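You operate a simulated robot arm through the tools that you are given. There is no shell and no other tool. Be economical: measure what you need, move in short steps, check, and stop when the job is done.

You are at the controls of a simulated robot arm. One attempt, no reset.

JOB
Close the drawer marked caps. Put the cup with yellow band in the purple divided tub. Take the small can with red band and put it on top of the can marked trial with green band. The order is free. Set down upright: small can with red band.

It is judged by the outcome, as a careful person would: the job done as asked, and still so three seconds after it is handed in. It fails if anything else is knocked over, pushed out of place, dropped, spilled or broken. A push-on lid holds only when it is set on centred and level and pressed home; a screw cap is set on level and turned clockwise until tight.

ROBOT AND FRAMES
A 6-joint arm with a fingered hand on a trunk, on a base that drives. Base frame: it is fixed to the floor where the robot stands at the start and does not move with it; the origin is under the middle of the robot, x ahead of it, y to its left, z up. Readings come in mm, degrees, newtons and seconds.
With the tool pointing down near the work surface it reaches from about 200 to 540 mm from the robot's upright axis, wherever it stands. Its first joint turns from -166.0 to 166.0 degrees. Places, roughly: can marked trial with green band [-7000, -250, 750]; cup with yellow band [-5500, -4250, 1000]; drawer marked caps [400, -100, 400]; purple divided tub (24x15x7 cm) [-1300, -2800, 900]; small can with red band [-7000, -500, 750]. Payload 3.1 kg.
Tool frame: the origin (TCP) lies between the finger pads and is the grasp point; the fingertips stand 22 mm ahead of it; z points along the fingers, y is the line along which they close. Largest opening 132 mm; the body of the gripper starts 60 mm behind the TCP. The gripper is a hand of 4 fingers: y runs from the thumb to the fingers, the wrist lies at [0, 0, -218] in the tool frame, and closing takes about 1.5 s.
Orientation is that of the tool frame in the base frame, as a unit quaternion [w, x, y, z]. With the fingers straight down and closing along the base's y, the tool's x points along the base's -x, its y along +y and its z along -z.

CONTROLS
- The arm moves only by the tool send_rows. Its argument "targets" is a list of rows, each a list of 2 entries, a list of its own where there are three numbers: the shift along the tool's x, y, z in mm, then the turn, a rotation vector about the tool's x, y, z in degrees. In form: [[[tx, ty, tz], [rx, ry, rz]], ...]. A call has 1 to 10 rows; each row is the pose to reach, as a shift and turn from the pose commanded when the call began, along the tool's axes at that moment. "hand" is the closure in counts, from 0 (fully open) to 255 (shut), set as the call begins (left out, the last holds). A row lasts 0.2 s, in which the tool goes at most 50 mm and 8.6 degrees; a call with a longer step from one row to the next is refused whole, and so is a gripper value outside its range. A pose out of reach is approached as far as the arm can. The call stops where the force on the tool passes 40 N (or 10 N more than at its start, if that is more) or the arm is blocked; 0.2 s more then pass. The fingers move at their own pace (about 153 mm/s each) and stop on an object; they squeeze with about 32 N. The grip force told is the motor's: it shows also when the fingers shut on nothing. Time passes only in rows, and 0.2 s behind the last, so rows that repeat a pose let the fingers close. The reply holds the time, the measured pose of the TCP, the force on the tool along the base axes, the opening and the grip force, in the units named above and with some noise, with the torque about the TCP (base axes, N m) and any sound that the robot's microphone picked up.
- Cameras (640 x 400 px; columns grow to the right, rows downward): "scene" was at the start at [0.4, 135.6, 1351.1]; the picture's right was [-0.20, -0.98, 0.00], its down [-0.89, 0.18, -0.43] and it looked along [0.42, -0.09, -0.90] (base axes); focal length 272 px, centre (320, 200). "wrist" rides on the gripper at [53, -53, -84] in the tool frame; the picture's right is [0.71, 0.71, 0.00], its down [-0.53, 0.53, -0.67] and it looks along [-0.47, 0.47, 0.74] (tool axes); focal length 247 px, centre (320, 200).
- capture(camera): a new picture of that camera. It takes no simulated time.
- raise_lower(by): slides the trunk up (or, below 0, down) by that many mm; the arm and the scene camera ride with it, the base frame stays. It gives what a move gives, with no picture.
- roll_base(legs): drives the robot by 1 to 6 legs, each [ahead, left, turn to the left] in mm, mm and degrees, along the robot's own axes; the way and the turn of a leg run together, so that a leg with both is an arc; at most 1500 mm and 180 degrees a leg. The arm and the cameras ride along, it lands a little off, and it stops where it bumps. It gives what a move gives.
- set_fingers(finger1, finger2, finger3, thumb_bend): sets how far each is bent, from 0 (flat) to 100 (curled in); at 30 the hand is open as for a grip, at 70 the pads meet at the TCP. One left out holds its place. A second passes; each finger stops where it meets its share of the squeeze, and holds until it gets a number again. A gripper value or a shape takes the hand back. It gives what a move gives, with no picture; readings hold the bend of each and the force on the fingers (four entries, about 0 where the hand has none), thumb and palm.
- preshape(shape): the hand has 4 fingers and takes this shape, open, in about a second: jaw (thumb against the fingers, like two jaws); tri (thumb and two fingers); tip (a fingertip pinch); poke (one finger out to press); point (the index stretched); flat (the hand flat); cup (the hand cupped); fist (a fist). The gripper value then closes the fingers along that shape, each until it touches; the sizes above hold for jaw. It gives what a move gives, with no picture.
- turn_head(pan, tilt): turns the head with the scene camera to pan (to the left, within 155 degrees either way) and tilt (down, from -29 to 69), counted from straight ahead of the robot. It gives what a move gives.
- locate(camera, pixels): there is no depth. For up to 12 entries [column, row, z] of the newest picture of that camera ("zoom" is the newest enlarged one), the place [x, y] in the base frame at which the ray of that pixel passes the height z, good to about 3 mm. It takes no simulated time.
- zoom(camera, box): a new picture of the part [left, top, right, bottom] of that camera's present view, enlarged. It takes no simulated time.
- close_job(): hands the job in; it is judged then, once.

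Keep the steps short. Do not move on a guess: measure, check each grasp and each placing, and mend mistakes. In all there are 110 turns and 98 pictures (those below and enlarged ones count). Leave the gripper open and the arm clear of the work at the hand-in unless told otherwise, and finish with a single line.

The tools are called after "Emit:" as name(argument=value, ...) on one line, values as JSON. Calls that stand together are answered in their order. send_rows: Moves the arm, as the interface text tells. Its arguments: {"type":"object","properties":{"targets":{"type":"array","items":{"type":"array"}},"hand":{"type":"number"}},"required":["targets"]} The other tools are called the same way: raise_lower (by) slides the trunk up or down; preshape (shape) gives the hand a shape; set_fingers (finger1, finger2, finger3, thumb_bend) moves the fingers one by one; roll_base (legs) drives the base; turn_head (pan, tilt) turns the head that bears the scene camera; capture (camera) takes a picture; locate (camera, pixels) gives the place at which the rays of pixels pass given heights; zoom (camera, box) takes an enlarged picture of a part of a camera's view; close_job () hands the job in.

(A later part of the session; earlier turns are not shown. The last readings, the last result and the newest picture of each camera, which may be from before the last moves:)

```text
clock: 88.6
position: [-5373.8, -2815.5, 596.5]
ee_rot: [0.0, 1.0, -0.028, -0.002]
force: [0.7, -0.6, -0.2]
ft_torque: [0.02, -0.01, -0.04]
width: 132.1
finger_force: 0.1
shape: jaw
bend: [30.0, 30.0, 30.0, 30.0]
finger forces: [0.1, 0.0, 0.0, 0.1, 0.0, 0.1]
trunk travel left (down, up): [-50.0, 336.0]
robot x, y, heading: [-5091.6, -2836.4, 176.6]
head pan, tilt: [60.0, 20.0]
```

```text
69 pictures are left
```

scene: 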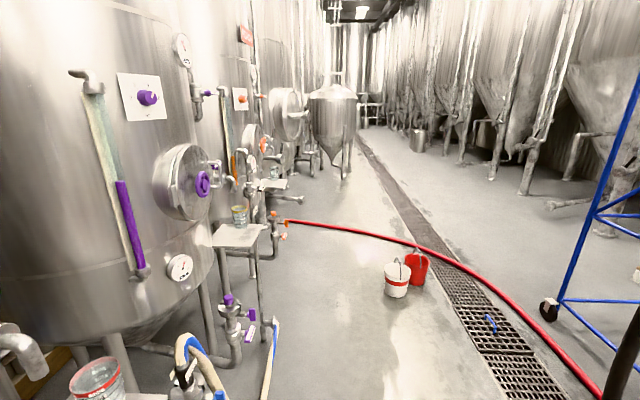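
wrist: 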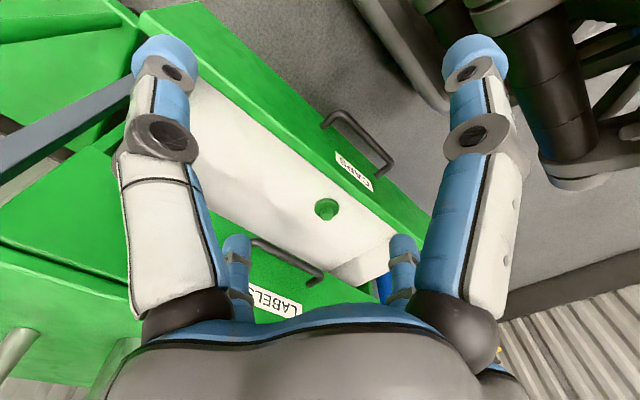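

Cups at (240,215) on a small stand and (95,378). Enlarge both.

Emit:
zoom(camera="scene", box=[190, 150, 320, 260])

Emit:
locate(camera="scene", pixels=[[240, 222, 900], [240, 222, 850], [238, 236, 900], [262, 366, 0], [200, 348, 0], [285, 222, 300], [400, 240, 150], [396, 290, 0], [95, 378, 900], [470, 265, 0], [225, 245, 850]])

```text
3.64 times, centred on (255, 205) of scene
```

zoom: 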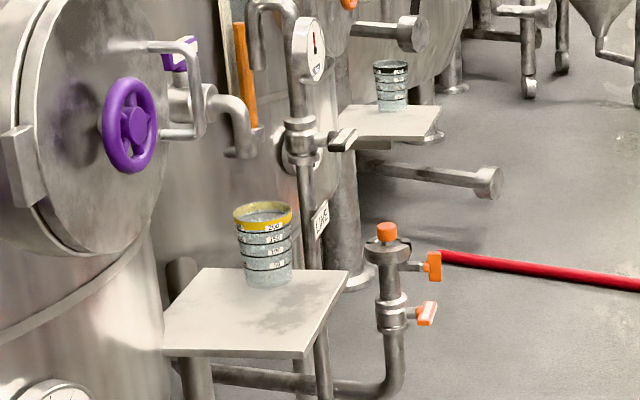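

```text
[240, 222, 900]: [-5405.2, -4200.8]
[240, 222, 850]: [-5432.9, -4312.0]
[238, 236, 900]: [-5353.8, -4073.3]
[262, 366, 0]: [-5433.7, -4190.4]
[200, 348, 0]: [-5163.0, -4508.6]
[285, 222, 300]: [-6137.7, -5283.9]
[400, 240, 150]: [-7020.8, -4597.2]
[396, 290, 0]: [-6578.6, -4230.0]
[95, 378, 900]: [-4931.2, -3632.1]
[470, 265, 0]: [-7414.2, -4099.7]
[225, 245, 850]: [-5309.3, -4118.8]
```

The yellow-band graduated cup (maybe containing liquid) is the one at (240,215), about (-5430,-4250). Drive alongside: ahead 750, turn to heading -90, ahead 850.

Emit:
roll_base(legs=[[720, 0, 0], [0, 0, 93], [850, 0, 0]])

Emit:
raise_lower(by=250)

Emit:
turn_head(pan=50, tilt=40)

Emit:
capture(camera="scene")

```text
clock: 96.6
position: [-5830.0, -3084.0, 595.7]
ee_rot: [0.002, 0.718, 0.696, -0.001]
force: [0.9, 0.3, -0.9]
ft_torque: [-0.02, 0.0, 0.02]
width: 132.0
finger_force: 0.0
shape: jaw
bend: [30.0, 30.0, 30.0, 30.0]
finger forces: [0.0, 0.0, 0.1, 0.1, 0.0, 0.1]
trunk travel left (down, up): [-50.0, 336.0]
robot x, y, heading: [-5816.5, -2801.1, -91.6]
head pan, tilt: [60.0, 20.0]
stopped in leg 2: the robot was blocked; the commanded pose is now the measured one
```

```text
clock: 99.2
position: [-5830.7, -3083.4, 847.8]
ee_rot: [0.001, 0.718, 0.696, -0.002]
force: [0.0, -0.3, 0.7]
ft_torque: [-0.01, 0.02, 0.01]
width: 131.8
finger_force: 0.1
shape: jaw
bend: [30.0, 30.0, 30.0, 30.0]
finger forces: [0.0, 0.0, 0.1, 0.0, 0.1, 0.0]
trunk travel left (down, up): [-300.0, 86.0]
robot x, y, heading: [-5813.9, -2798.6, -91.5]
head pan, tilt: [60.0, 20.0]
```

```text
clock: 100.0
position: [-5830.1, -3083.0, 847.2]
ee_rot: [0.002, 0.718, 0.696, -0.001]
force: [0.0, 0.2, -0.8]
ft_torque: [-0.01, 0.01, 0.01]
width: 131.8
finger_force: 0.1
shape: jaw
bend: [30.0, 30.0, 30.0, 30.0]
finger forces: [0.0, 0.0, 0.1, 0.0, 0.0, 0.0]
trunk travel left (down, up): [-300.0, 86.0]
robot x, y, heading: [-5818.1, -2803.4, -92.1]
head pan, tilt: [50.0, 40.0]
```

```text
67 pictures are left
```

scene: 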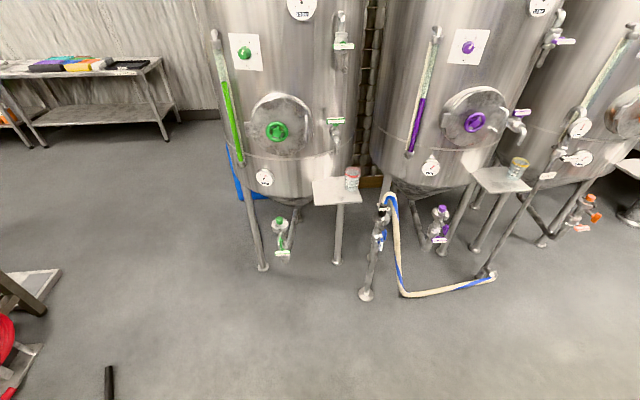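

Blocked at the end of the turn, probably the black hose nearby. Check behind/right.

Emit:
turn_head(pan=-110, tilt=50)

Emit:
capture(camera="scene")

Emit:
turn_head(pan=150, tilt=50)

Emit:
capture(camera="scene")

```text
clock: 102.5
position: [-5830.9, -3083.3, 848.4]
ee_rot: [0.002, 0.718, 0.696, -0.001]
force: [0.6, -0.5, -0.9]
ft_torque: [0.01, 0.03, 0.01]
width: 132.1
finger_force: 0.0
shape: jaw
bend: [30.0, 30.0, 30.0, 30.0]
finger forces: [0.0, 0.1, 0.0, 0.0, 0.0, 0.0]
trunk travel left (down, up): [-300.0, 86.0]
robot x, y, heading: [-5812.0, -2799.6, -91.7]
head pan, tilt: [-110.0, 50.0]
```

```text
66 pictures are left
```

scene: 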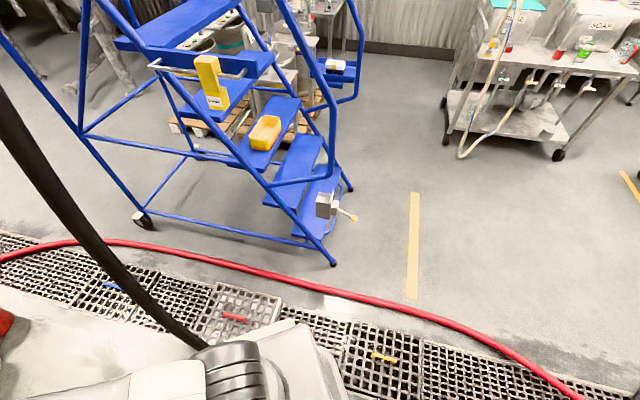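

```text
clock: 106.1
position: [-5830.3, -3085.0, 846.9]
ee_rot: [0.002, 0.718, 0.696, -0.001]
force: [-0.9, 0.3, -0.4]
ft_torque: [-0.02, -0.03, 0.0]
width: 132.1
finger_force: 0.1
shape: jaw
bend: [30.0, 30.0, 30.0, 30.0]
finger forces: [0.1, 0.0, 0.1, 0.0, 0.1, 0.1]
trunk travel left (down, up): [-300.0, 86.0]
robot x, y, heading: [-5814.4, -2800.7, -91.5]
head pan, tilt: [150.0, 50.0]
```

```text
65 pictures are left
```

scene: 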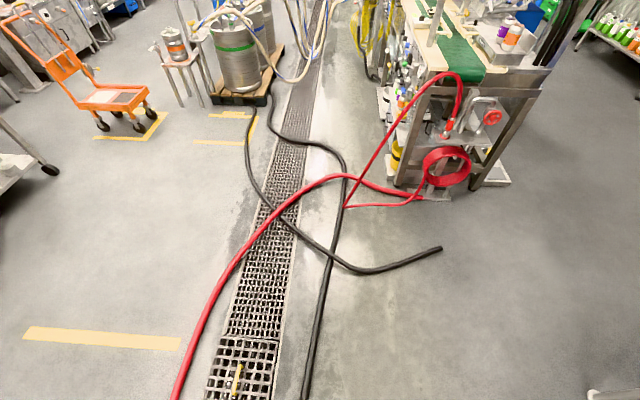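

The robot touches the black hose to its rear/right. I'll move away diagonally ahead-left, then ahead, staying clear of the blue-white hose loop (x>-5650) near the stand.

Emit:
roll_base(legs=[[300, 120, 0], [500, -120, 0]])

Emit:
turn_head(pan=45, tilt=50)

Emit:
capture(camera="scene")

```text
clock: 110.8
position: [-5863.6, -3875.5, 847.1]
ee_rot: [0.001, 0.722, 0.691, -0.001]
force: [-0.3, -0.6, -0.5]
ft_torque: [0.01, 0.01, 0.03]
width: 132.2
finger_force: 0.1
shape: jaw
bend: [30.0, 30.0, 30.0, 30.0]
finger forces: [0.1, 0.0, 0.0, 0.0, 0.0, 0.1]
trunk travel left (down, up): [-300.0, 86.0]
robot x, y, heading: [-5846.4, -3592.5, -92.6]
head pan, tilt: [150.0, 50.0]
```

```text
clock: 112.6
position: [-5863.0, -3876.3, 846.8]
ee_rot: [0.002, 0.722, 0.691, -0.002]
force: [-0.3, 0.2, 0.3]
ft_torque: [-0.01, 0.0, 0.01]
width: 132.0
finger_force: 0.1
shape: jaw
bend: [30.0, 30.0, 30.0, 30.0]
finger forces: [0.0, 0.0, 0.0, 0.1, 0.1, 0.0]
trunk travel left (down, up): [-300.0, 86.0]
robot x, y, heading: [-5844.7, -3595.0, -92.4]
head pan, tilt: [45.0, 50.0]
```

```text
64 pictures are left
```

scene: 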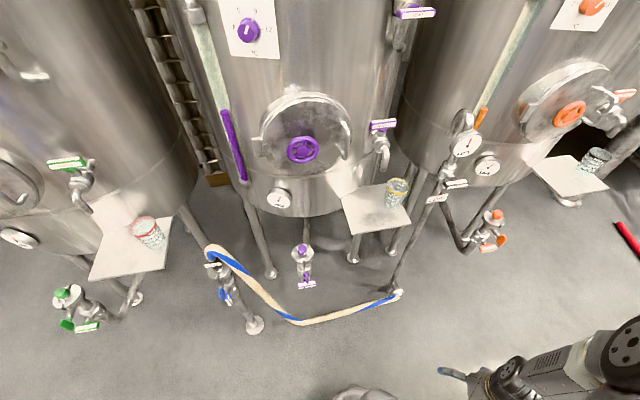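

Measure the cup (397,192), the stand and the hose loop.

Emit:
zoom(camera="scene", box=[320, 150, 440, 250])

Emit:
locate(camera="scene", pixels=[[300, 323, 0], [395, 298, 0], [254, 325, 0], [353, 262, 0], [392, 253, 0], [342, 196, 850], [395, 185, 850], [410, 222, 850], [360, 234, 850], [302, 250, 300], [437, 198, 900]])

```text
4.00 times, centred on (380, 200) of scene
```

zoom: 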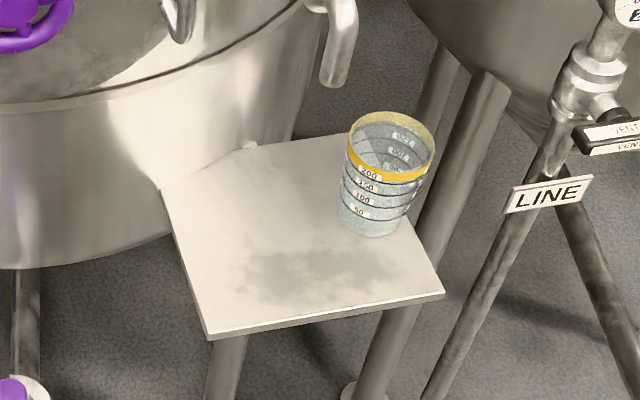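

```text
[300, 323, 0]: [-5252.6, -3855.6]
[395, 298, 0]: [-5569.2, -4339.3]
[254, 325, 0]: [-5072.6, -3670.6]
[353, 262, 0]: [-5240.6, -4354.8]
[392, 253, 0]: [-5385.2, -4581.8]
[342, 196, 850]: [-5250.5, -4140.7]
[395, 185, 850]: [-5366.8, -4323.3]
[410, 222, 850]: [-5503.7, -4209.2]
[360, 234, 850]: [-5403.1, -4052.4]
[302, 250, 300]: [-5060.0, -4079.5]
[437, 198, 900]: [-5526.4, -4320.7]
```

The cup looks empty. A spout at (385,165) and a pipe at (437,198) are nearby; measure them and the cup at several heights.

Emit:
locate(camera="zoom", pixels=[[335, 85, 950], [335, 85, 1050], [378, 228, 850], [378, 228, 800], [372, 235, 900], [392, 140, 900], [392, 140, 950], [392, 140, 1000], [350, 140, 950], [435, 140, 950], [575, 90, 1000], [515, 200, 900]])

```text
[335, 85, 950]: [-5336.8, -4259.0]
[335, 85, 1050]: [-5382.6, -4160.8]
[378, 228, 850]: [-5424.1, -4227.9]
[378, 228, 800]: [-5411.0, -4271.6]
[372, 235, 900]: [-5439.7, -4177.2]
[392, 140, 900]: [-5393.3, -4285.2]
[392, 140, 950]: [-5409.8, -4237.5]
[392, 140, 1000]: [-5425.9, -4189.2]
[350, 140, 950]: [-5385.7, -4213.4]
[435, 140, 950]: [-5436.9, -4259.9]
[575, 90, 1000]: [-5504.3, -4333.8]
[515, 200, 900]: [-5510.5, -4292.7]
```

Move base to about (-5700,-3850), then look with both cameras.

Emit:
roll_base(legs=[[240, 145, 0]])

Emit:
turn_head(pan=20, tilt=50)

Emit:
capture(camera="scene")

Emit:
zoom(camera="scene", box=[260, 100, 420, 220])

```text
clock: 114.6
position: [-5727.2, -4123.6, 846.6]
ee_rot: [0.002, 0.723, 0.691, -0.002]
force: [0.0, 0.8, -0.5]
ft_torque: [0.01, 0.0, 0.03]
width: 132.2
finger_force: 0.1
shape: jaw
bend: [30.0, 30.0, 30.0, 30.0]
finger forces: [0.1, 0.0, 0.1, 0.1, 0.0, 0.0]
trunk travel left (down, up): [-300.0, 86.0]
robot x, y, heading: [-5710.6, -3842.8, -92.5]
head pan, tilt: [45.0, 50.0]
```

```text
clock: 115.5
position: [-5728.6, -4125.2, 847.5]
ee_rot: [0.001, 0.723, 0.691, -0.002]
force: [0.4, 0.1, 1.1]
ft_torque: [0.01, -0.01, 0.02]
width: 132.0
finger_force: 0.0
shape: jaw
bend: [30.0, 30.0, 30.0, 30.0]
finger forces: [0.1, 0.0, 0.1, 0.0, 0.0, 0.0]
trunk travel left (down, up): [-300.0, 86.0]
robot x, y, heading: [-5708.8, -3840.3, -92.3]
head pan, tilt: [20.0, 50.0]
```

```text
62 pictures are left
```

scene: 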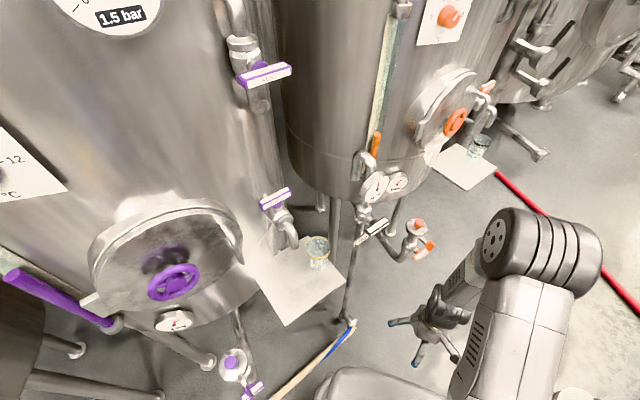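

```text
3.33 times, centred on (340, 160) of scene
```

zoom: 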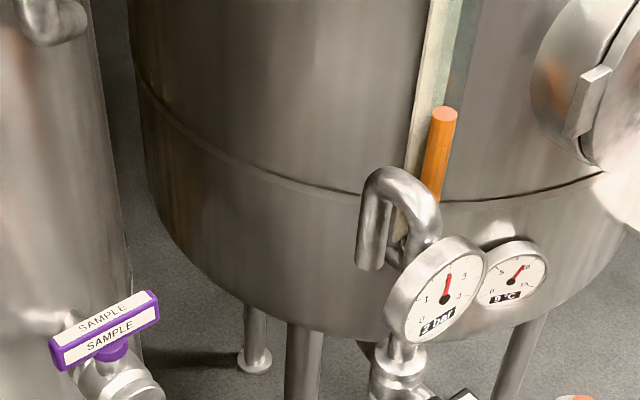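

Triangulate from this new viewpoint: cup rim (318,244), spout tip (291,248), gauge (375,187), pipe at handle (372,228).

Emit:
zoom(camera="scene", box=[250, 170, 410, 290])

Emit:
locate(camera="scene", pixels=[[318, 243, 900], [318, 243, 950], [318, 243, 1000], [291, 248, 950], [291, 248, 1050], [363, 237, 900], [363, 237, 1000], [375, 187, 1100], [375, 187, 1200], [348, 318, 0], [347, 280, 850], [318, 268, 850]])

```text
3.33 times, centred on (330, 230) of scene
```

zoom: 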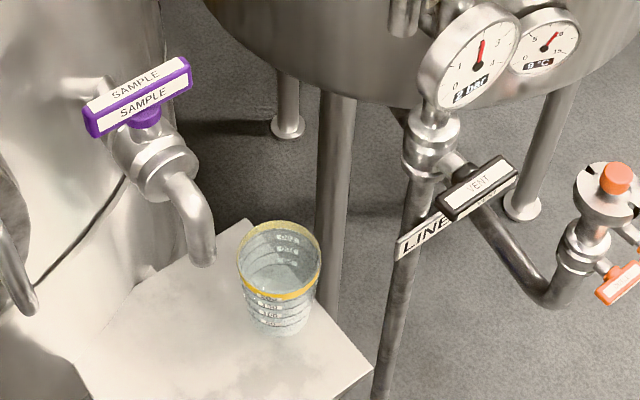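

```text
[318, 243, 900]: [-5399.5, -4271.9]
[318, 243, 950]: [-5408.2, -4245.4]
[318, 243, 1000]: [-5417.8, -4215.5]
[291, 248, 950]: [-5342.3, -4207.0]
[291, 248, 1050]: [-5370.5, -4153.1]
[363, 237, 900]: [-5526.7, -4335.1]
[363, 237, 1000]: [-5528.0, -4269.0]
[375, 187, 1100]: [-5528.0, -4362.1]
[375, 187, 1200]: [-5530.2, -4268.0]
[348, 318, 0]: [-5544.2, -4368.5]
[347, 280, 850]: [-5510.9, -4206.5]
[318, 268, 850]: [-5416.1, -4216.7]
```

Cup: axis ≈(-5404,-4253), z≈825–930, rim Ø≈72; empty. Spout tip at ≈(-5381,-4159,1048), pipe ≈(-5540,-4350). I'll raise the hand 155 mm first, then cross over most of the way.

Emit:
send_rows(targets=[[[0, 0, -40], [0, 0, 0]], [[0, 0, -80], [0, 0, 0]], [[0, 0, -120], [0, 0, 3]], [[0, 20, -150], [0, 0, 6]], [[-15, 60, -153], [0, 0, 9]], [[-30, 100, -153], [0, 0, 11.4]], [[-45, 145, -153], [0, 0, 11.4]], [[-60, 185, -153], [0, 0, 11.4]], [[-78, 228, -153], [0, 0, 11.4]], [[-78, 228, -153], [0, 0, 11.4]]], hand=0)

Emit:
capture(camera="wrist")

Emit:
capture(camera="scene")

```text
clock: 117.7
position: [-5505.8, -4212.8, 1001.4]
ee_rot: [0.001, 0.788, 0.616, -0.001]
force: [-0.6, 0.5, 0.0]
ft_torque: [-0.02, 0.0, 0.0]
width: 131.9
finger_force: 0.1
shape: jaw
bend: [30.0, 30.0, 30.0, 30.0]
finger forces: [0.0, 0.0, 0.0, 0.0, 0.0, 0.1]
trunk travel left (down, up): [-300.0, 86.0]
robot x, y, heading: [-5710.8, -3844.8, -92.8]
head pan, tilt: [20.0, 50.0]
```

```text
59 pictures are left
```

wrist: 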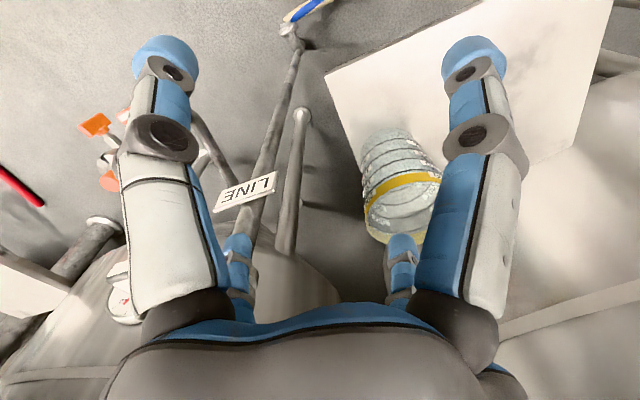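

```text
58 pictures are left
```

scene: 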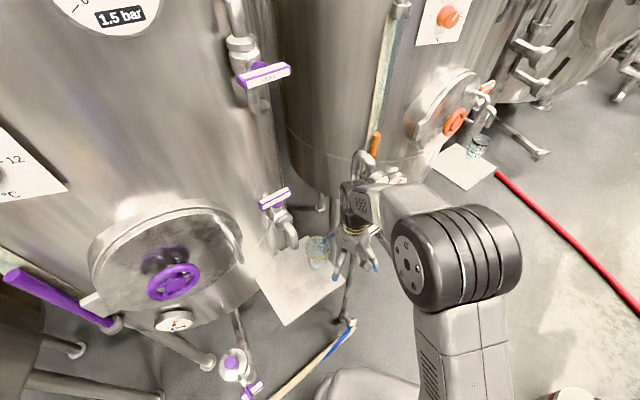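

Use the wrist picture to refine: rim centre ≈(402,206), base ≈(388,140).

Emit:
locate(camera="wrist", pixels=[[403, 206, 930], [403, 206, 915], [388, 142, 825], [388, 142, 840], [362, 205, 930], [440, 185, 930]])

```text
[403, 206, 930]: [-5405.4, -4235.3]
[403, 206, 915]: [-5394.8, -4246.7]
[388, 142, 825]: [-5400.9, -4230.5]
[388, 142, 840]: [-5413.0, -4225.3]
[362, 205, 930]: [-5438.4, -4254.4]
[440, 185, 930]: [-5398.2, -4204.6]
```

Cup centre ≈(-5404,-4243). Move 106 along tool y, stop above it and check.

Emit:
send_rows(targets=[[[-1, 35, 0], [0, 0, 0]], [[-3, 70, 0], [0, 0, 0]], [[-4, 106, 0], [0, 0, 0]], [[-4, 106, 0], [0, 0, 0]]])

Emit:
capture(camera="wrist")

Emit:
zoom(camera="scene", box=[250, 150, 410, 290])

```text
clock: 118.7
position: [-5403.6, -4244.2, 1001.9]
ee_rot: [0.002, 0.788, 0.616, -0.002]
force: [-0.2, 0.1, -0.8]
ft_torque: [0.0, -0.01, 0.04]
width: 131.7
finger_force: 0.1
shape: jaw
bend: [30.0, 30.0, 30.0, 30.0]
finger forces: [0.0, 0.2, 0.0, 0.1, 0.0, 0.0]
trunk travel left (down, up): [-300.0, 86.0]
robot x, y, heading: [-5709.6, -3844.7, -92.6]
head pan, tilt: [20.0, 50.0]
```

```text
57 pictures are left
```

wrist: 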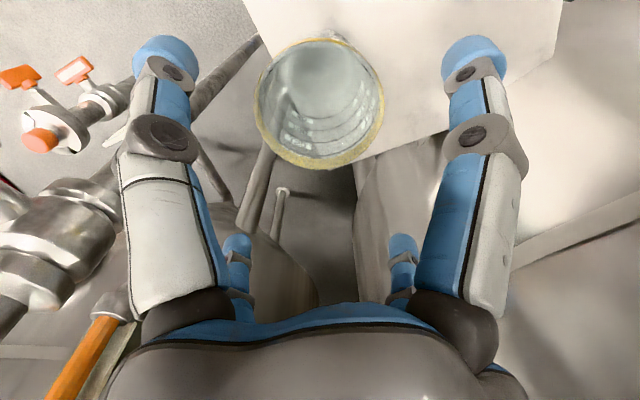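

```text
2.86 times, centred on (330, 220) of scene
```

zoom: 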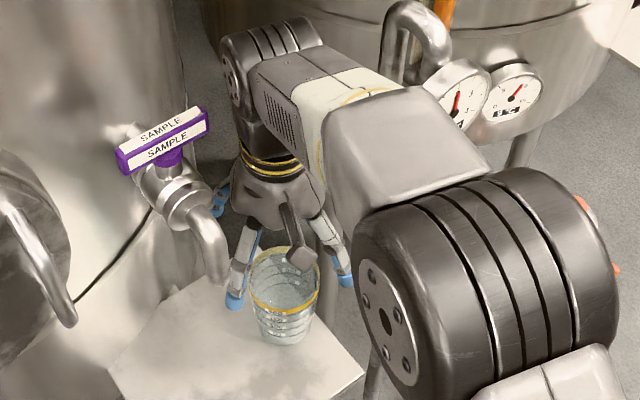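

Emit:
locate(camera="wrist", pixels=[[320, 108, 930], [320, 108, 915], [256, 105, 930], [383, 105, 930], [320, 38, 930], [320, 170, 930]])

```text
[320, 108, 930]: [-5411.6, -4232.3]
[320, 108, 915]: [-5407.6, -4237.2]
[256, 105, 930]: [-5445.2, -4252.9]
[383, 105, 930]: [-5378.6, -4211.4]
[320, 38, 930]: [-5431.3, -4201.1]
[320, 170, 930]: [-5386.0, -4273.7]
```

Shift (+5,-6) in tool axes and descend 108 to z≈893 around the cup.

Emit:
send_rows(targets=[[[5.5, -6, 0], [0, 0, 0]], [[5.5, -6, 30], [0, 0, 0]], [[5.5, -6, 55], [0, 0, 0]], [[5.5, -6, 80], [0, 0, 0]], [[5.5, -6, 100], [0, 0, 0]], [[5.5, -6, 108], [0, 0, 0]], [[5.5, -6, 108], [0, 0, 0]]])

Emit:
capture(camera="wrist")

```text
clock: 120.2
position: [-5406.3, -4235.9, 897.6]
ee_rot: [0.006, 0.788, 0.616, -0.001]
force: [-3.1, 5.8, 25.2]
ft_torque: [0.25, -0.08, 0.03]
width: 132.1
finger_force: 0.1
shape: jaw
bend: [29.0, 30.0, 30.0, 30.0]
finger forces: [15.6, 0.7, 0.7, 0.1, 10.7, 0.0]
trunk travel left (down, up): [-300.0, 86.0]
robot x, y, heading: [-5711.3, -3840.6, -92.7]
head pan, tilt: [20.0, 50.0]
stopped in row 7: the force on the tool passed its limit at 42 N (the readings are from after the stop); the commanded pose is now the measured one
```

```text
55 pictures are left
```

wrist: 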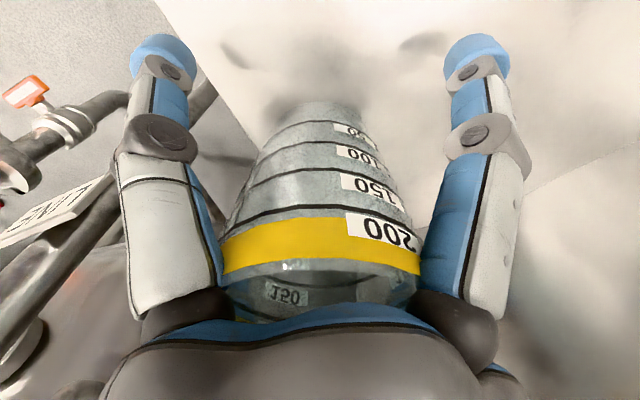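

Fingertips seem to touch the table (z≈875); the cup sits between the fingers. Raise 8 mm, then close.

Emit:
send_rows(targets=[[[0, 0, -4], [0, 0, 0]], [[0, 0, -8], [0, 0, 0]], [[0, 0, -8], [0, 0, 0]]])

Emit:
send_rows(targets=[[[0, 0, 0], [0, 0, 0]], [[0, 0, 0], [0, 0, 0]], [[0, 0, 0], [0, 0, 0]], [[0, 0, 0], [0, 0, 0]], [[0, 0, 0], [0, 0, 0]], [[0, 0, 0], [0, 0, 0]], [[0, 0, 0], [0, 0, 0]]], hand=255)

Emit:
capture(camera="wrist")

```text
clock: 121.0
position: [-5406.2, -4237.6, 901.1]
ee_rot: [0.002, 0.788, 0.615, -0.002]
force: [0.1, -0.1, 0.1]
ft_torque: [-0.04, -0.01, 0.0]
width: 131.6
finger_force: 0.0
shape: jaw
bend: [30.0, 30.0, 30.0, 30.0]
finger forces: [0.0, 0.0, 0.0, 0.1, 0.0, 0.0]
trunk travel left (down, up): [-300.0, 86.0]
robot x, y, heading: [-5709.4, -3844.0, -92.5]
head pan, tilt: [20.0, 50.0]
```

```text
clock: 122.6
position: [-5405.6, -4236.1, 901.5]
ee_rot: [0.004, 0.788, 0.616, -0.001]
force: [-0.9, 0.4, 0.3]
ft_torque: [0.01, -0.02, 0.0]
width: 50.5
finger_force: 32.0
shape: jaw
bend: [42.0, 43.0, 43.0, 70.0]
finger forces: [30.1, 29.9, 30.3, 0.1, 30.5, 0.1]
trunk travel left (down, up): [-300.0, 86.0]
robot x, y, heading: [-5713.4, -3841.5, -92.6]
head pan, tilt: [20.0, 50.0]
```

```text
54 pictures are left
```

wrist: 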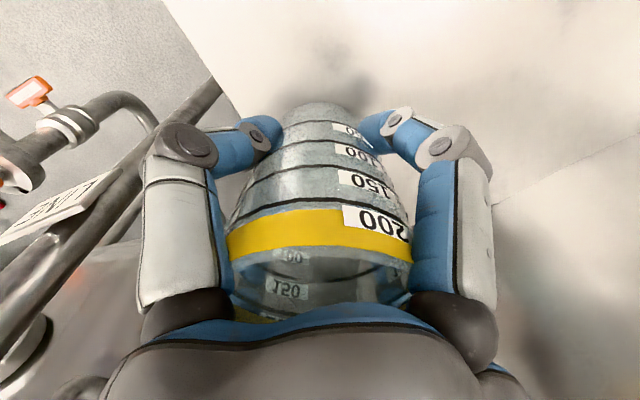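

Gripped at 50 mm width near the cup's base. To lower it into the tub I want a higher grip: open, raise 28 mm, and look.

Emit:
send_rows(targets=[[[0, 0, 0], [0, 0, 0]], [[0, 0, 0], [0, 0, 0]], [[0, 0, 0], [0, 0, 0]], [[0, 0, 0], [0, 0, 0]], [[0, 0, 0], [0, 0, 0]], [[0, 0, -10], [0, 0, 0]], [[0, 0, -20], [0, 0, 0]], [[0, 0, -28], [0, 0, 0]], [[0, 0, -28], [0, 0, 0]]], hand=0)

Emit:
capture(camera="wrist")

Emit:
zoom(camera="scene", box=[270, 190, 370, 290])

```text
clock: 124.6
position: [-5405.5, -4236.9, 930.3]
ee_rot: [0.003, 0.788, 0.616, -0.001]
force: [-0.3, 0.3, -0.3]
ft_torque: [0.01, -0.02, 0.0]
width: 132.1
finger_force: 0.1
shape: jaw
bend: [30.0, 30.0, 30.0, 30.0]
finger forces: [0.0, 0.0, 0.0, 0.1, 0.1, 0.0]
trunk travel left (down, up): [-300.0, 86.0]
robot x, y, heading: [-5706.2, -3840.4, -92.7]
head pan, tilt: [20.0, 50.0]
```

```text
53 pictures are left
```

wrist: 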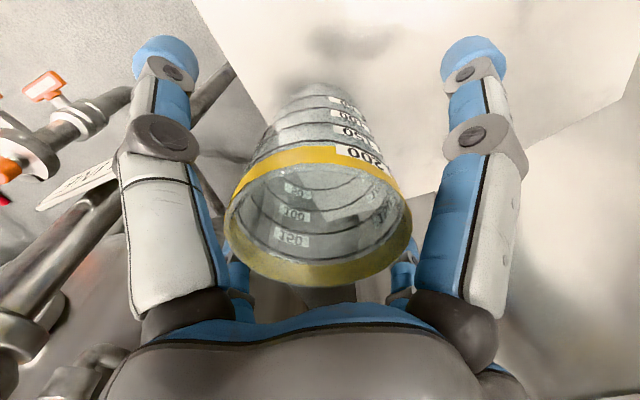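

```text
4.00 times, centred on (320, 240) of scene
```

zoom: 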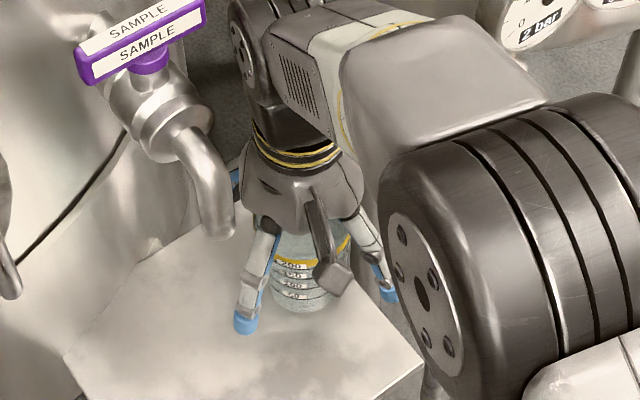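

Rim is about 15 mm above the TCP (z≈945). Good height; close.

Emit:
send_rows(targets=[[[0, 0, 3], [0, 0, 0]], [[0, 0, 3], [0, 0, 0]], [[0, 0, 3], [0, 0, 0]], [[0, 0, 3], [0, 0, 0]], [[0, 0, 3], [0, 0, 0]], [[0, 0, 3], [0, 0, 0]], [[0, 0, 3], [0, 0, 0]], [[0, 0, 3], [0, 0, 0]]], hand=255)

Emit:
send_rows(targets=[[[0, 0, -10], [0, 0, 0]], [[0, 0, -30], [0, 0, 0]], [[0, 0, -50], [0, 0, 0]], [[0, 0, -50], [0, 0, 0]]])

Emit:
capture(camera="wrist")

```text
clock: 126.4
position: [-5404.8, -4237.2, 927.5]
ee_rot: [0.004, 0.788, 0.616, -0.002]
force: [-0.6, -0.5, 0.8]
ft_torque: [-0.02, 0.01, -0.01]
width: 53.5
finger_force: 31.4
shape: jaw
bend: [41.0, 42.0, 41.0, 70.0]
finger forces: [29.0, 29.2, 29.0, 0.1, 29.4, 0.1]
trunk travel left (down, up): [-300.0, 86.0]
robot x, y, heading: [-5706.1, -3844.8, -92.9]
head pan, tilt: [20.0, 50.0]
```

```text
clock: 127.4
position: [-5405.2, -4236.6, 976.5]
ee_rot: [0.003, 0.788, 0.616, -0.001]
force: [-0.2, -0.8, 1.0]
ft_torque: [-0.01, 0.02, -0.01]
width: 53.7
finger_force: 32.1
shape: jaw
bend: [41.0, 42.0, 41.0, 70.0]
finger forces: [29.1, 29.2, 29.1, 0.1, 29.5, 0.0]
trunk travel left (down, up): [-300.0, 86.0]
robot x, y, heading: [-5710.9, -3839.5, -92.3]
head pan, tilt: [20.0, 50.0]
```

```text
51 pictures are left
```

wrist: 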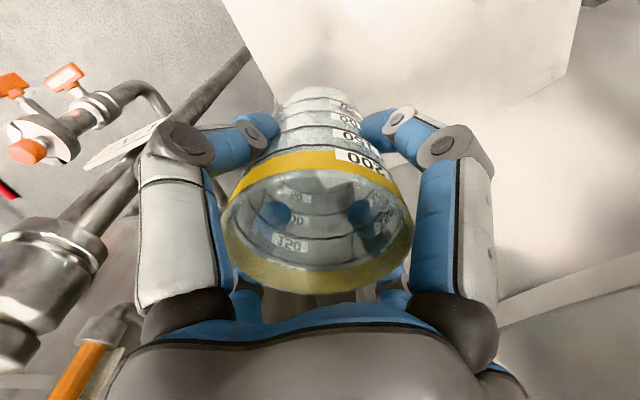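

Cup lifted securely. Retract along the same line.

Emit:
send_rows(targets=[[[0, -10, -25], [0, 0, 0]], [[3, -50, -25], [0, 0, 0]], [[7, -92, -25], [0, 0, 0]], [[11, -134, -25], [0, 0, 0]], [[15, -176, -25], [0, 0, 0]], [[19, -218, -25], [0, 0, 0]], [[23, -260, -25], [0, 0, 0]], [[27, -300, -25], [0, 0, 0]], [[30, -340, -25], [0, 0, 0]], [[30, -340, -25], [0, 0, 0]]])

Emit:
turn_head(pan=170, tilt=35)

Emit:
turn_head(pan=150, tilt=40)

Emit:
capture(camera="scene")

```text
clock: 129.6
position: [-5728.7, -4127.2, 998.3]
ee_rot: [0.004, 0.788, 0.616, -0.002]
force: [0.7, 0.3, -1.1]
ft_torque: [0.02, -0.02, 0.03]
width: 53.3
finger_force: 32.2
shape: jaw
bend: [42.0, 42.0, 41.0, 70.0]
finger forces: [28.9, 29.2, 29.1, 0.0, 29.3, 0.1]
trunk travel left (down, up): [-300.0, 86.0]
robot x, y, heading: [-5710.1, -3843.9, -92.3]
head pan, tilt: [20.0, 50.0]
```

```text
clock: 131.8
position: [-5728.4, -4127.3, 999.3]
ee_rot: [0.004, 0.788, 0.616, -0.001]
force: [-0.3, 0.6, -0.4]
ft_torque: [-0.02, 0.0, 0.02]
width: 53.3
finger_force: 31.8
shape: jaw
bend: [42.0, 42.0, 41.0, 70.0]
finger forces: [28.9, 29.2, 29.1, 0.0, 29.4, 0.0]
trunk travel left (down, up): [-300.0, 86.0]
robot x, y, heading: [-5711.8, -3840.9, -92.4]
head pan, tilt: [154.7, 35.0]
```

```text
clock: 132.4
position: [-5729.1, -4128.0, 1000.0]
ee_rot: [0.005, 0.788, 0.616, -0.002]
force: [0.0, -0.2, -0.6]
ft_torque: [-0.01, -0.03, -0.01]
width: 53.4
finger_force: 31.8
shape: jaw
bend: [42.0, 42.0, 41.0, 70.0]
finger forces: [28.8, 29.2, 29.1, 0.0, 29.4, 0.0]
trunk travel left (down, up): [-300.0, 86.0]
robot x, y, heading: [-5712.7, -3839.9, -92.4]
head pan, tilt: [150.0, 40.0]
```

```text
50 pictures are left
```

scene: 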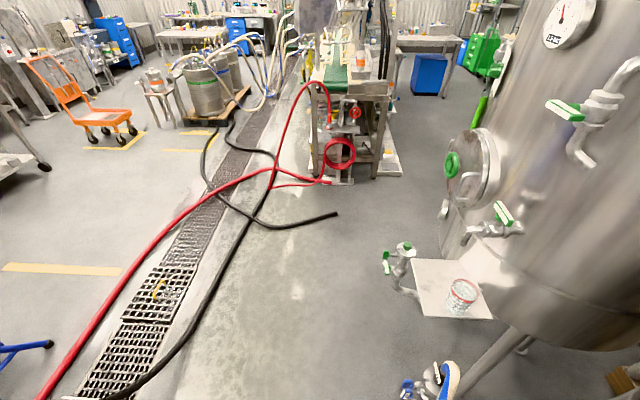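

Measure the return lane: green stand corner (420,317), green valve (395,265), hose end (335,214), machine foot (345,183).

Emit:
locate(camera="scene", pixels=[[420, 317, 870], [412, 260, 870], [385, 265, 500], [336, 214, 0], [240, 214, 0], [335, 185, 0], [402, 176, 0], [200, 310, 0], [415, 395, 300], [520, 345, 0]])

```text
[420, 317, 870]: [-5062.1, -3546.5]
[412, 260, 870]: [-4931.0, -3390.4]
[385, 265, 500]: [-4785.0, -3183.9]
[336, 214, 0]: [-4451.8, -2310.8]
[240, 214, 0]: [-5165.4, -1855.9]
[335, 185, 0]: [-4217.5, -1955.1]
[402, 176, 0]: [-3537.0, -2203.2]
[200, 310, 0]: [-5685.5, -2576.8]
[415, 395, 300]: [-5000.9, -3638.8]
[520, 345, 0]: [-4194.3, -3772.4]
```

Plan: back out to about (-5350,-2850), turn left to heading ≈6°, and drive straight back toward the tub bench.

Emit:
roll_base(legs=[[-1006, 319, 0], [0, 0, 98]])

```text
clock: 142.0
position: [-5056.2, -2836.9, 998.7]
ee_rot: [0.004, 0.069, 0.998, 0.003]
force: [0.4, -1.1, -0.8]
ft_torque: [0.02, -0.02, 0.02]
width: 53.6
finger_force: 31.9
shape: jaw
bend: [42.0, 42.0, 41.0, 70.0]
finger forces: [28.7, 29.2, 28.9, 0.0, 29.4, 0.0]
trunk travel left (down, up): [-300.0, 86.0]
robot x, y, heading: [-5341.5, -2847.8, 3.4]
head pan, tilt: [150.0, 40.0]
```

Emit:
roll_base(legs=[[0, 0, 2.3], [1500, 0, 0], [600, 0, 0]])

Emit:
turn_head(pan=-10, tilt=30)

Emit:
capture(camera="scene")

```text
clock: 152.7
position: [-2993.0, -2602.1, 998.5]
ee_rot: [0.003, 0.043, 0.999, 0.003]
force: [-0.4, -0.3, -1.2]
ft_torque: [-0.01, 0.01, -0.01]
width: 53.3
finger_force: 31.7
shape: jaw
bend: [42.0, 42.0, 41.0, 70.0]
finger forces: [28.7, 29.2, 29.1, 0.1, 29.4, 0.0]
trunk travel left (down, up): [-300.0, 86.0]
robot x, y, heading: [-3278.9, -2628.7, 6.2]
head pan, tilt: [150.0, 40.0]
```

```text
clock: 155.1
position: [-2994.2, -2602.6, 999.3]
ee_rot: [0.003, 0.043, 0.999, 0.003]
force: [-0.3, 0.1, -0.6]
ft_torque: [0.0, -0.01, -0.01]
width: 53.5
finger_force: 31.7
shape: jaw
bend: [42.0, 42.0, 41.0, 70.0]
finger forces: [28.7, 29.2, 29.2, 0.0, 29.4, 0.1]
trunk travel left (down, up): [-300.0, 86.0]
robot x, y, heading: [-3276.2, -2629.0, 6.5]
head pan, tilt: [-10.0, 30.0]
```

```text
49 pictures are left
```

scene: 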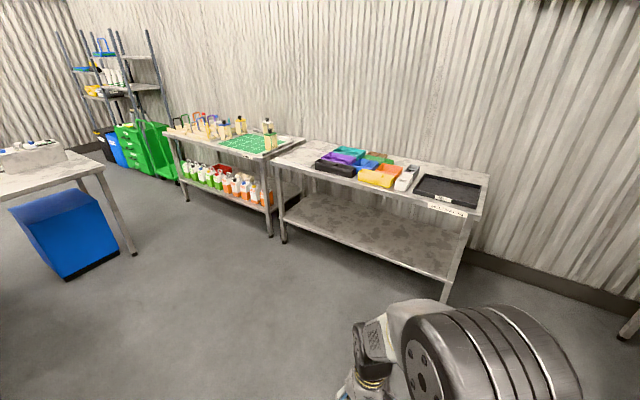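

Drive ahead to about (-1730,-2440) and turn to face the bench (heading -37).

Emit:
roll_base(legs=[[1400, 20, 0], [155, 0, 0], [0, 0, -43.3]])

Emit:
turn_head(pan=-5, tilt=55)

Emit:
capture(camera="scene")

```text
clock: 165.1
position: [-1510.5, -2605.9, 998.0]
ee_rot: [0.005, 0.408, 0.913, 0.001]
force: [-0.2, 0.7, -0.3]
ft_torque: [0.03, -0.02, 0.02]
width: 53.3
finger_force: 31.5
shape: jaw
bend: [42.0, 42.0, 41.0, 70.0]
finger forces: [28.7, 29.2, 29.1, 0.1, 29.3, 0.0]
trunk travel left (down, up): [-300.0, 86.0]
robot x, y, heading: [-1735.7, -2429.9, -36.4]
head pan, tilt: [-10.0, 30.0]
```

```text
clock: 166.0
position: [-1510.2, -2606.8, 998.9]
ee_rot: [0.004, 0.408, 0.913, 0.001]
force: [-0.5, 0.0, -0.5]
ft_torque: [-0.02, 0.0, 0.0]
width: 53.0
finger_force: 32.2
shape: jaw
bend: [42.0, 42.0, 41.0, 70.0]
finger forces: [28.7, 29.2, 29.0, 0.1, 29.3, 0.1]
trunk travel left (down, up): [-300.0, 86.0]
robot x, y, heading: [-1735.0, -2428.3, -36.9]
head pan, tilt: [-5.0, 55.0]
```

```text
48 pictures are left
```

scene: 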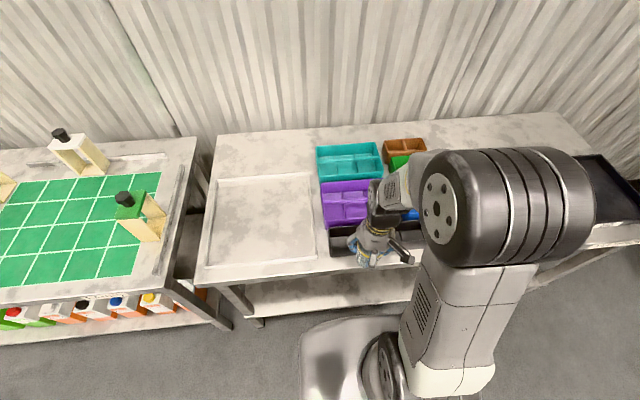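

Emit:
zoom(camera="scene", box=[300, 130, 460, 270])

Emit:
locate(camera="scene", pixels=[[321, 184, 850], [321, 184, 880], [326, 226, 850], [326, 226, 880], [317, 250, 800], [208, 265, 800]])

```text
2.86 times, centred on (380, 200) of scene
```

zoom: 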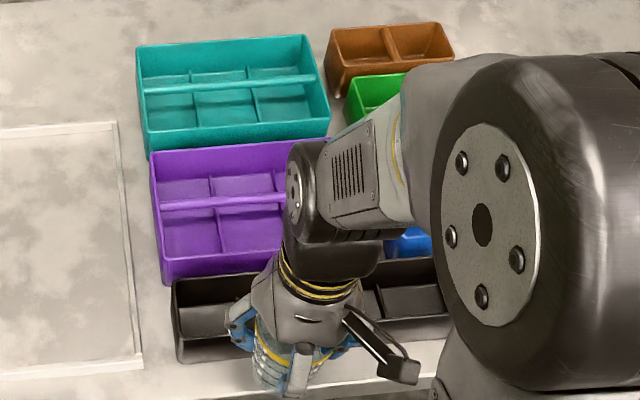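

```text
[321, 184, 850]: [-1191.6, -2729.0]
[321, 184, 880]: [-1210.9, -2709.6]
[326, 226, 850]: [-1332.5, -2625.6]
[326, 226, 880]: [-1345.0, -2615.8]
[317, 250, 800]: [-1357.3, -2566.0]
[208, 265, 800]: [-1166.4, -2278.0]
```

Cup is still held. The tub's slots beside its centre bar are ≈63 mm wide; I'll carry the cup over the front row at z≈998 and inspect with the wrist camera.

Emit:
send_rows(targets=[[[-40, 0, 0], [0, 0, -3]], [[-80, 0, 0], [0, 0, -6]], [[-120, 0, 0], [0, 0, -9]], [[-160, 0, 0], [0, 0, -11.3]], [[-204, 1, 0], [0, 0, -11.3]], [[-204, 1, 0], [0, 0, -11.3]]])

Emit:
capture(camera="wrist")

Emit:
zoom(camera="scene", box=[300, 130, 460, 270])

```text
clock: 167.4
position: [-1375.8, -2756.4, 999.4]
ee_rot: [0.004, 0.316, 0.949, 0.001]
force: [-0.1, -0.4, -0.9]
ft_torque: [0.0, -0.04, 0.03]
width: 53.5
finger_force: 31.9
shape: jaw
bend: [42.0, 42.0, 41.0, 70.0]
finger forces: [28.7, 29.2, 29.2, 0.0, 29.3, 0.1]
trunk travel left (down, up): [-300.0, 86.0]
robot x, y, heading: [-1735.9, -2428.7, -36.8]
head pan, tilt: [-5.0, 55.0]
```

```text
46 pictures are left
```

wrist: 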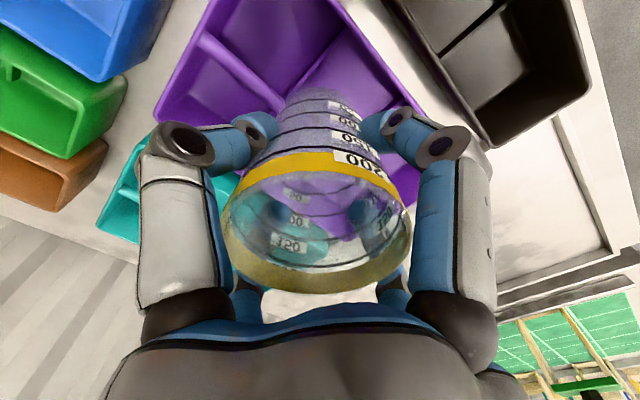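

```text
2.86 times, centred on (380, 200) of scene
```

zoom: 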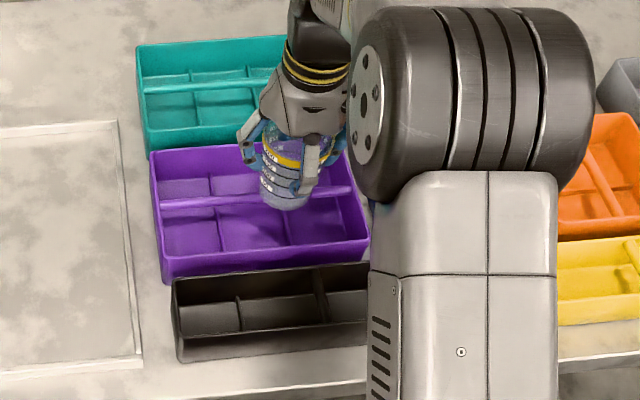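

Measure tub rim and bar in this enlargement.

Emit:
locate(camera="zoom", pixels=[[150, 152, 870], [165, 257, 870], [371, 238, 870], [160, 204, 870], [352, 190, 870], [165, 257, 890], [371, 238, 890], [205, 283, 805], [368, 262, 805], [160, 204, 890], [352, 190, 890]])

Emit:
zoom(camera="scene", box=[330, 170, 400, 240])

```text
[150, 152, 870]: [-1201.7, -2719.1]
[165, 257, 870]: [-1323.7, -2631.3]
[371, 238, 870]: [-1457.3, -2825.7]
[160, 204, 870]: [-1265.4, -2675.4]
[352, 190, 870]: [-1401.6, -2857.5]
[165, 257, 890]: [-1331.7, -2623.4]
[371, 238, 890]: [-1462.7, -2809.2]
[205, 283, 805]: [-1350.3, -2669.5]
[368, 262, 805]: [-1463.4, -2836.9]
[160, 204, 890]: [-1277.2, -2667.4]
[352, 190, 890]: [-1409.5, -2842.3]
```

```text
5.71 times, centred on (365, 205) of scene
```

zoom: 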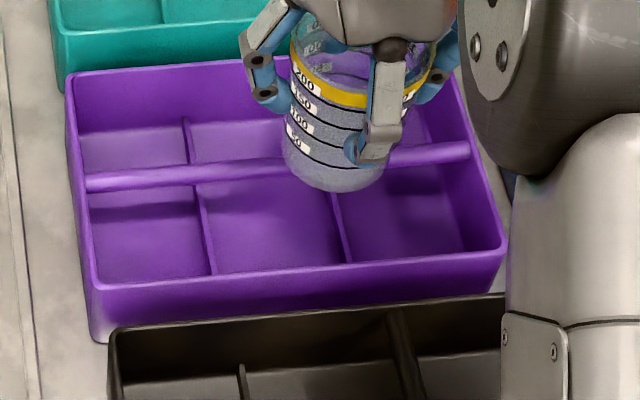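

Now a clear view. Measure rim corners, bar and front-slot centre here.

Emit:
locate(camera="zoom", pixels=[[72, 80, 870], [97, 290, 870], [502, 247, 870], [85, 183, 870], [468, 152, 870], [270, 178, 870], [276, 262, 870], [276, 272, 870], [97, 290, 860], [502, 247, 860], [207, 270, 840], [348, 258, 840]])

```text
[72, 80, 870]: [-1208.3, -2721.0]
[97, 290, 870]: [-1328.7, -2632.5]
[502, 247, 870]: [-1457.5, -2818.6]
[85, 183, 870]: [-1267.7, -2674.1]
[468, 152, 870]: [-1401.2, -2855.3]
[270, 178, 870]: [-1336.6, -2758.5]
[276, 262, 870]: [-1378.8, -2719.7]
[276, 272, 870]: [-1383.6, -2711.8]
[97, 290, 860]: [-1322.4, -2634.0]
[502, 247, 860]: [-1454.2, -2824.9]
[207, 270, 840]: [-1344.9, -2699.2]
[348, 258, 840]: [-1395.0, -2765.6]
```

Slot centre (middle front compartment) at n≈557, t≈-3008. Shift (+4 n, +22 t), lower 60 mm, and check.

Emit:
send_rows(targets=[[[-4, 22, 0], [0, 0, 0]], [[-4, 22, 30], [0, 0, 0]], [[-4, 22, 58], [0, 0, 0]], [[-4, 22, 58], [0, 0, 0]]])

Emit:
zoom(camera="scene", box=[330, 170, 400, 240])

Emit:
capture(camera="wrist")

```text
clock: 168.1
position: [-1356.6, -2741.3, 965.3]
ee_rot: [0.009, 0.315, 0.949, -0.002]
force: [-5.9, 3.7, 21.3]
ft_torque: [-0.05, 0.23, -0.01]
width: 54.3
finger_force: 32.0
shape: jaw
bend: [80.0, 80.0, 41.0, 70.0]
finger forces: [32.5, 33.7, 32.2, 0.0, 34.2, 0.1]
trunk travel left (down, up): [-300.0, 86.0]
robot x, y, heading: [-1733.9, -2431.1, -36.7]
head pan, tilt: [-5.0, 55.0]
stopped in row 3: the force on the tool passed its limit at 60 N (the readings are from after the stop); the commanded pose is now the measured one
```

```text
5.71 times, centred on (365, 205) of scene
```

zoom: 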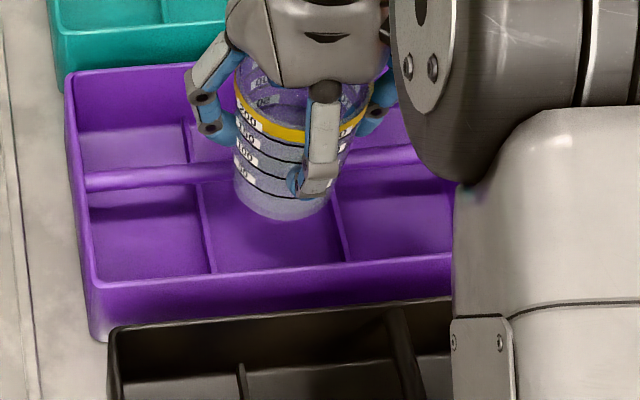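

```text
42 pictures are left
```

wrist: 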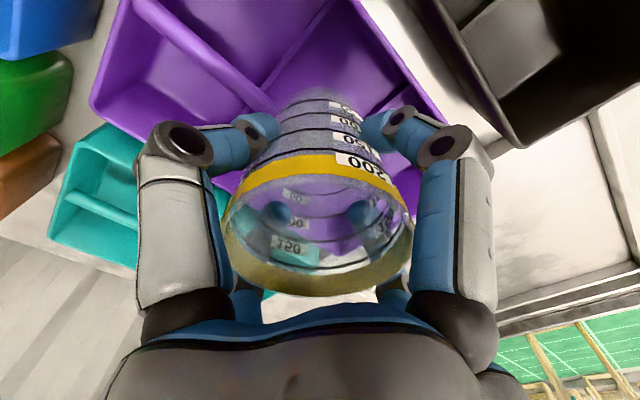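

Contact: the cup's bottom touched the bar (cup is taller than I assumed). Raise 25 mm and check the cup in the hand.

Emit:
send_rows(targets=[[[0, 0, -12], [0, 0, 0]], [[0, 0, -25], [0, 0, 0]], [[0, 0, -25], [0, 0, 0]]])

Emit:
zoom(camera="scene", box=[330, 160, 400, 230])

Emit:
capture(camera="wrist")

```text
clock: 168.9
position: [-1354.6, -2743.3, 987.9]
ee_rot: [0.007, 0.316, 0.949, 0.0]
force: [-1.2, 0.3, -0.5]
ft_torque: [-0.02, 0.0, 0.0]
width: 54.4
finger_force: 31.9
shape: jaw
bend: [80.0, 80.0, 41.0, 70.0]
finger forces: [30.9, 33.5, 33.4, 0.0, 33.1, 0.0]
trunk travel left (down, up): [-300.0, 86.0]
robot x, y, heading: [-1736.8, -2429.5, -36.5]
head pan, tilt: [-5.0, 55.0]
```

```text
5.71 times, centred on (365, 195) of scene
```

zoom: 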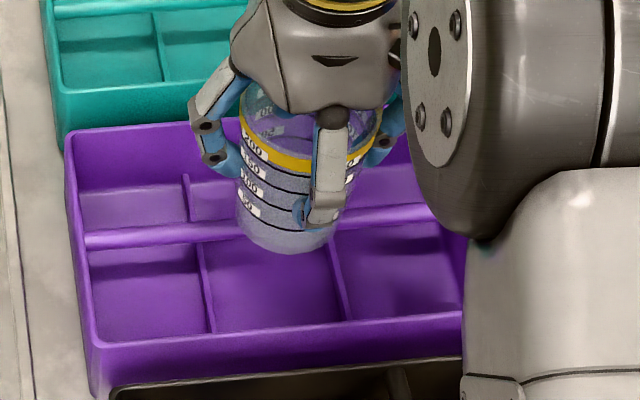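

```text
40 pictures are left
```

wrist: 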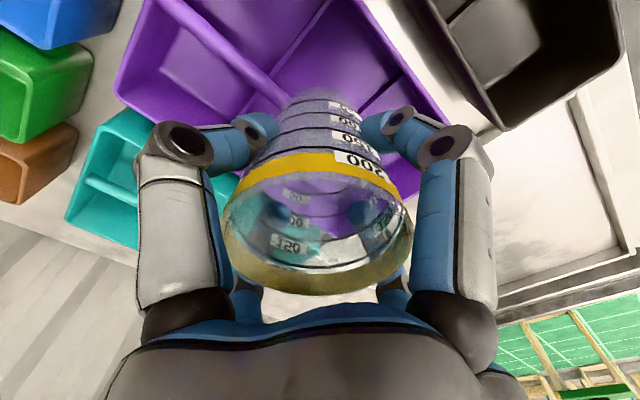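

Cup still upright in the hand. Measure cup-bottom centre and slot edges in the same picture.

Emit:
locate(camera="zoom", pixels=[[287, 230, 908], [287, 230, 900], [237, 225, 908], [337, 225, 908], [210, 238, 875], [210, 334, 875], [205, 238, 865], [205, 334, 865], [287, 253, 908], [210, 222, 875]])

```text
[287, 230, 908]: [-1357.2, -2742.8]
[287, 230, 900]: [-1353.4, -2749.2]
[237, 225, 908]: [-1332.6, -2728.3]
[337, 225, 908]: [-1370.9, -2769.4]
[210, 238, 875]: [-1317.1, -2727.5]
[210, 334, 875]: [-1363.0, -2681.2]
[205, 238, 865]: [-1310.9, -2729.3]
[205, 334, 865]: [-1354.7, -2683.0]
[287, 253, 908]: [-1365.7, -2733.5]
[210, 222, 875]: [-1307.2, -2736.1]
```

Slot centre is at n≈550; shift 12 mm toward the robot and lower gently 45 mm.

Emit:
send_rows(targets=[[[12, 0, 0], [0, 0, 0]], [[12, 0, 12], [0, 0, 0]], [[12, 0, 22], [0, 0, 0]], [[12, 0, 30], [0, 0, 0]], [[12, 0, 38], [0, 0, 0]], [[12, 0, 45], [0, 0, 0]]])

Emit:
zoom(camera="scene", box=[330, 160, 400, 230])

```text
clock: 170.0
position: [-1364.8, -2735.5, 962.7]
ee_rot: [0.014, 0.317, 0.948, -0.004]
force: [-9.9, 8.3, 33.9]
ft_torque: [-0.12, 0.09, -0.06]
width: 54.9
finger_force: 32.0
shape: jaw
bend: [41.0, 80.0, 81.0, 70.0]
finger forces: [32.5, 34.9, 32.6, 0.0, 34.7, 0.0]
trunk travel left (down, up): [-300.0, 86.0]
robot x, y, heading: [-1735.7, -2428.8, -36.8]
head pan, tilt: [-5.0, 55.0]
stopped in row 5: the force on the tool passed its limit at 46 N (the readings are from after the stop); the commanded pose is now the measured one
```

```text
5.71 times, centred on (365, 195) of scene
```

zoom: 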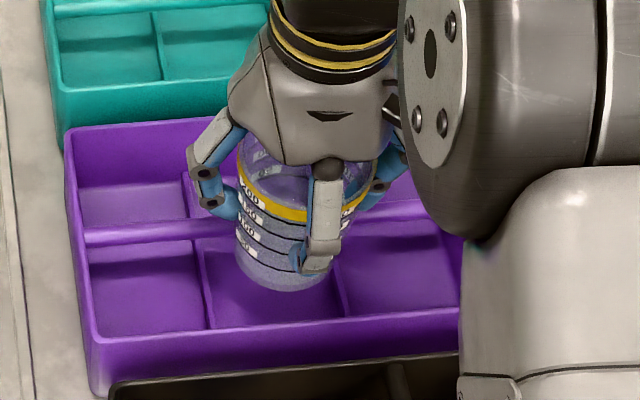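

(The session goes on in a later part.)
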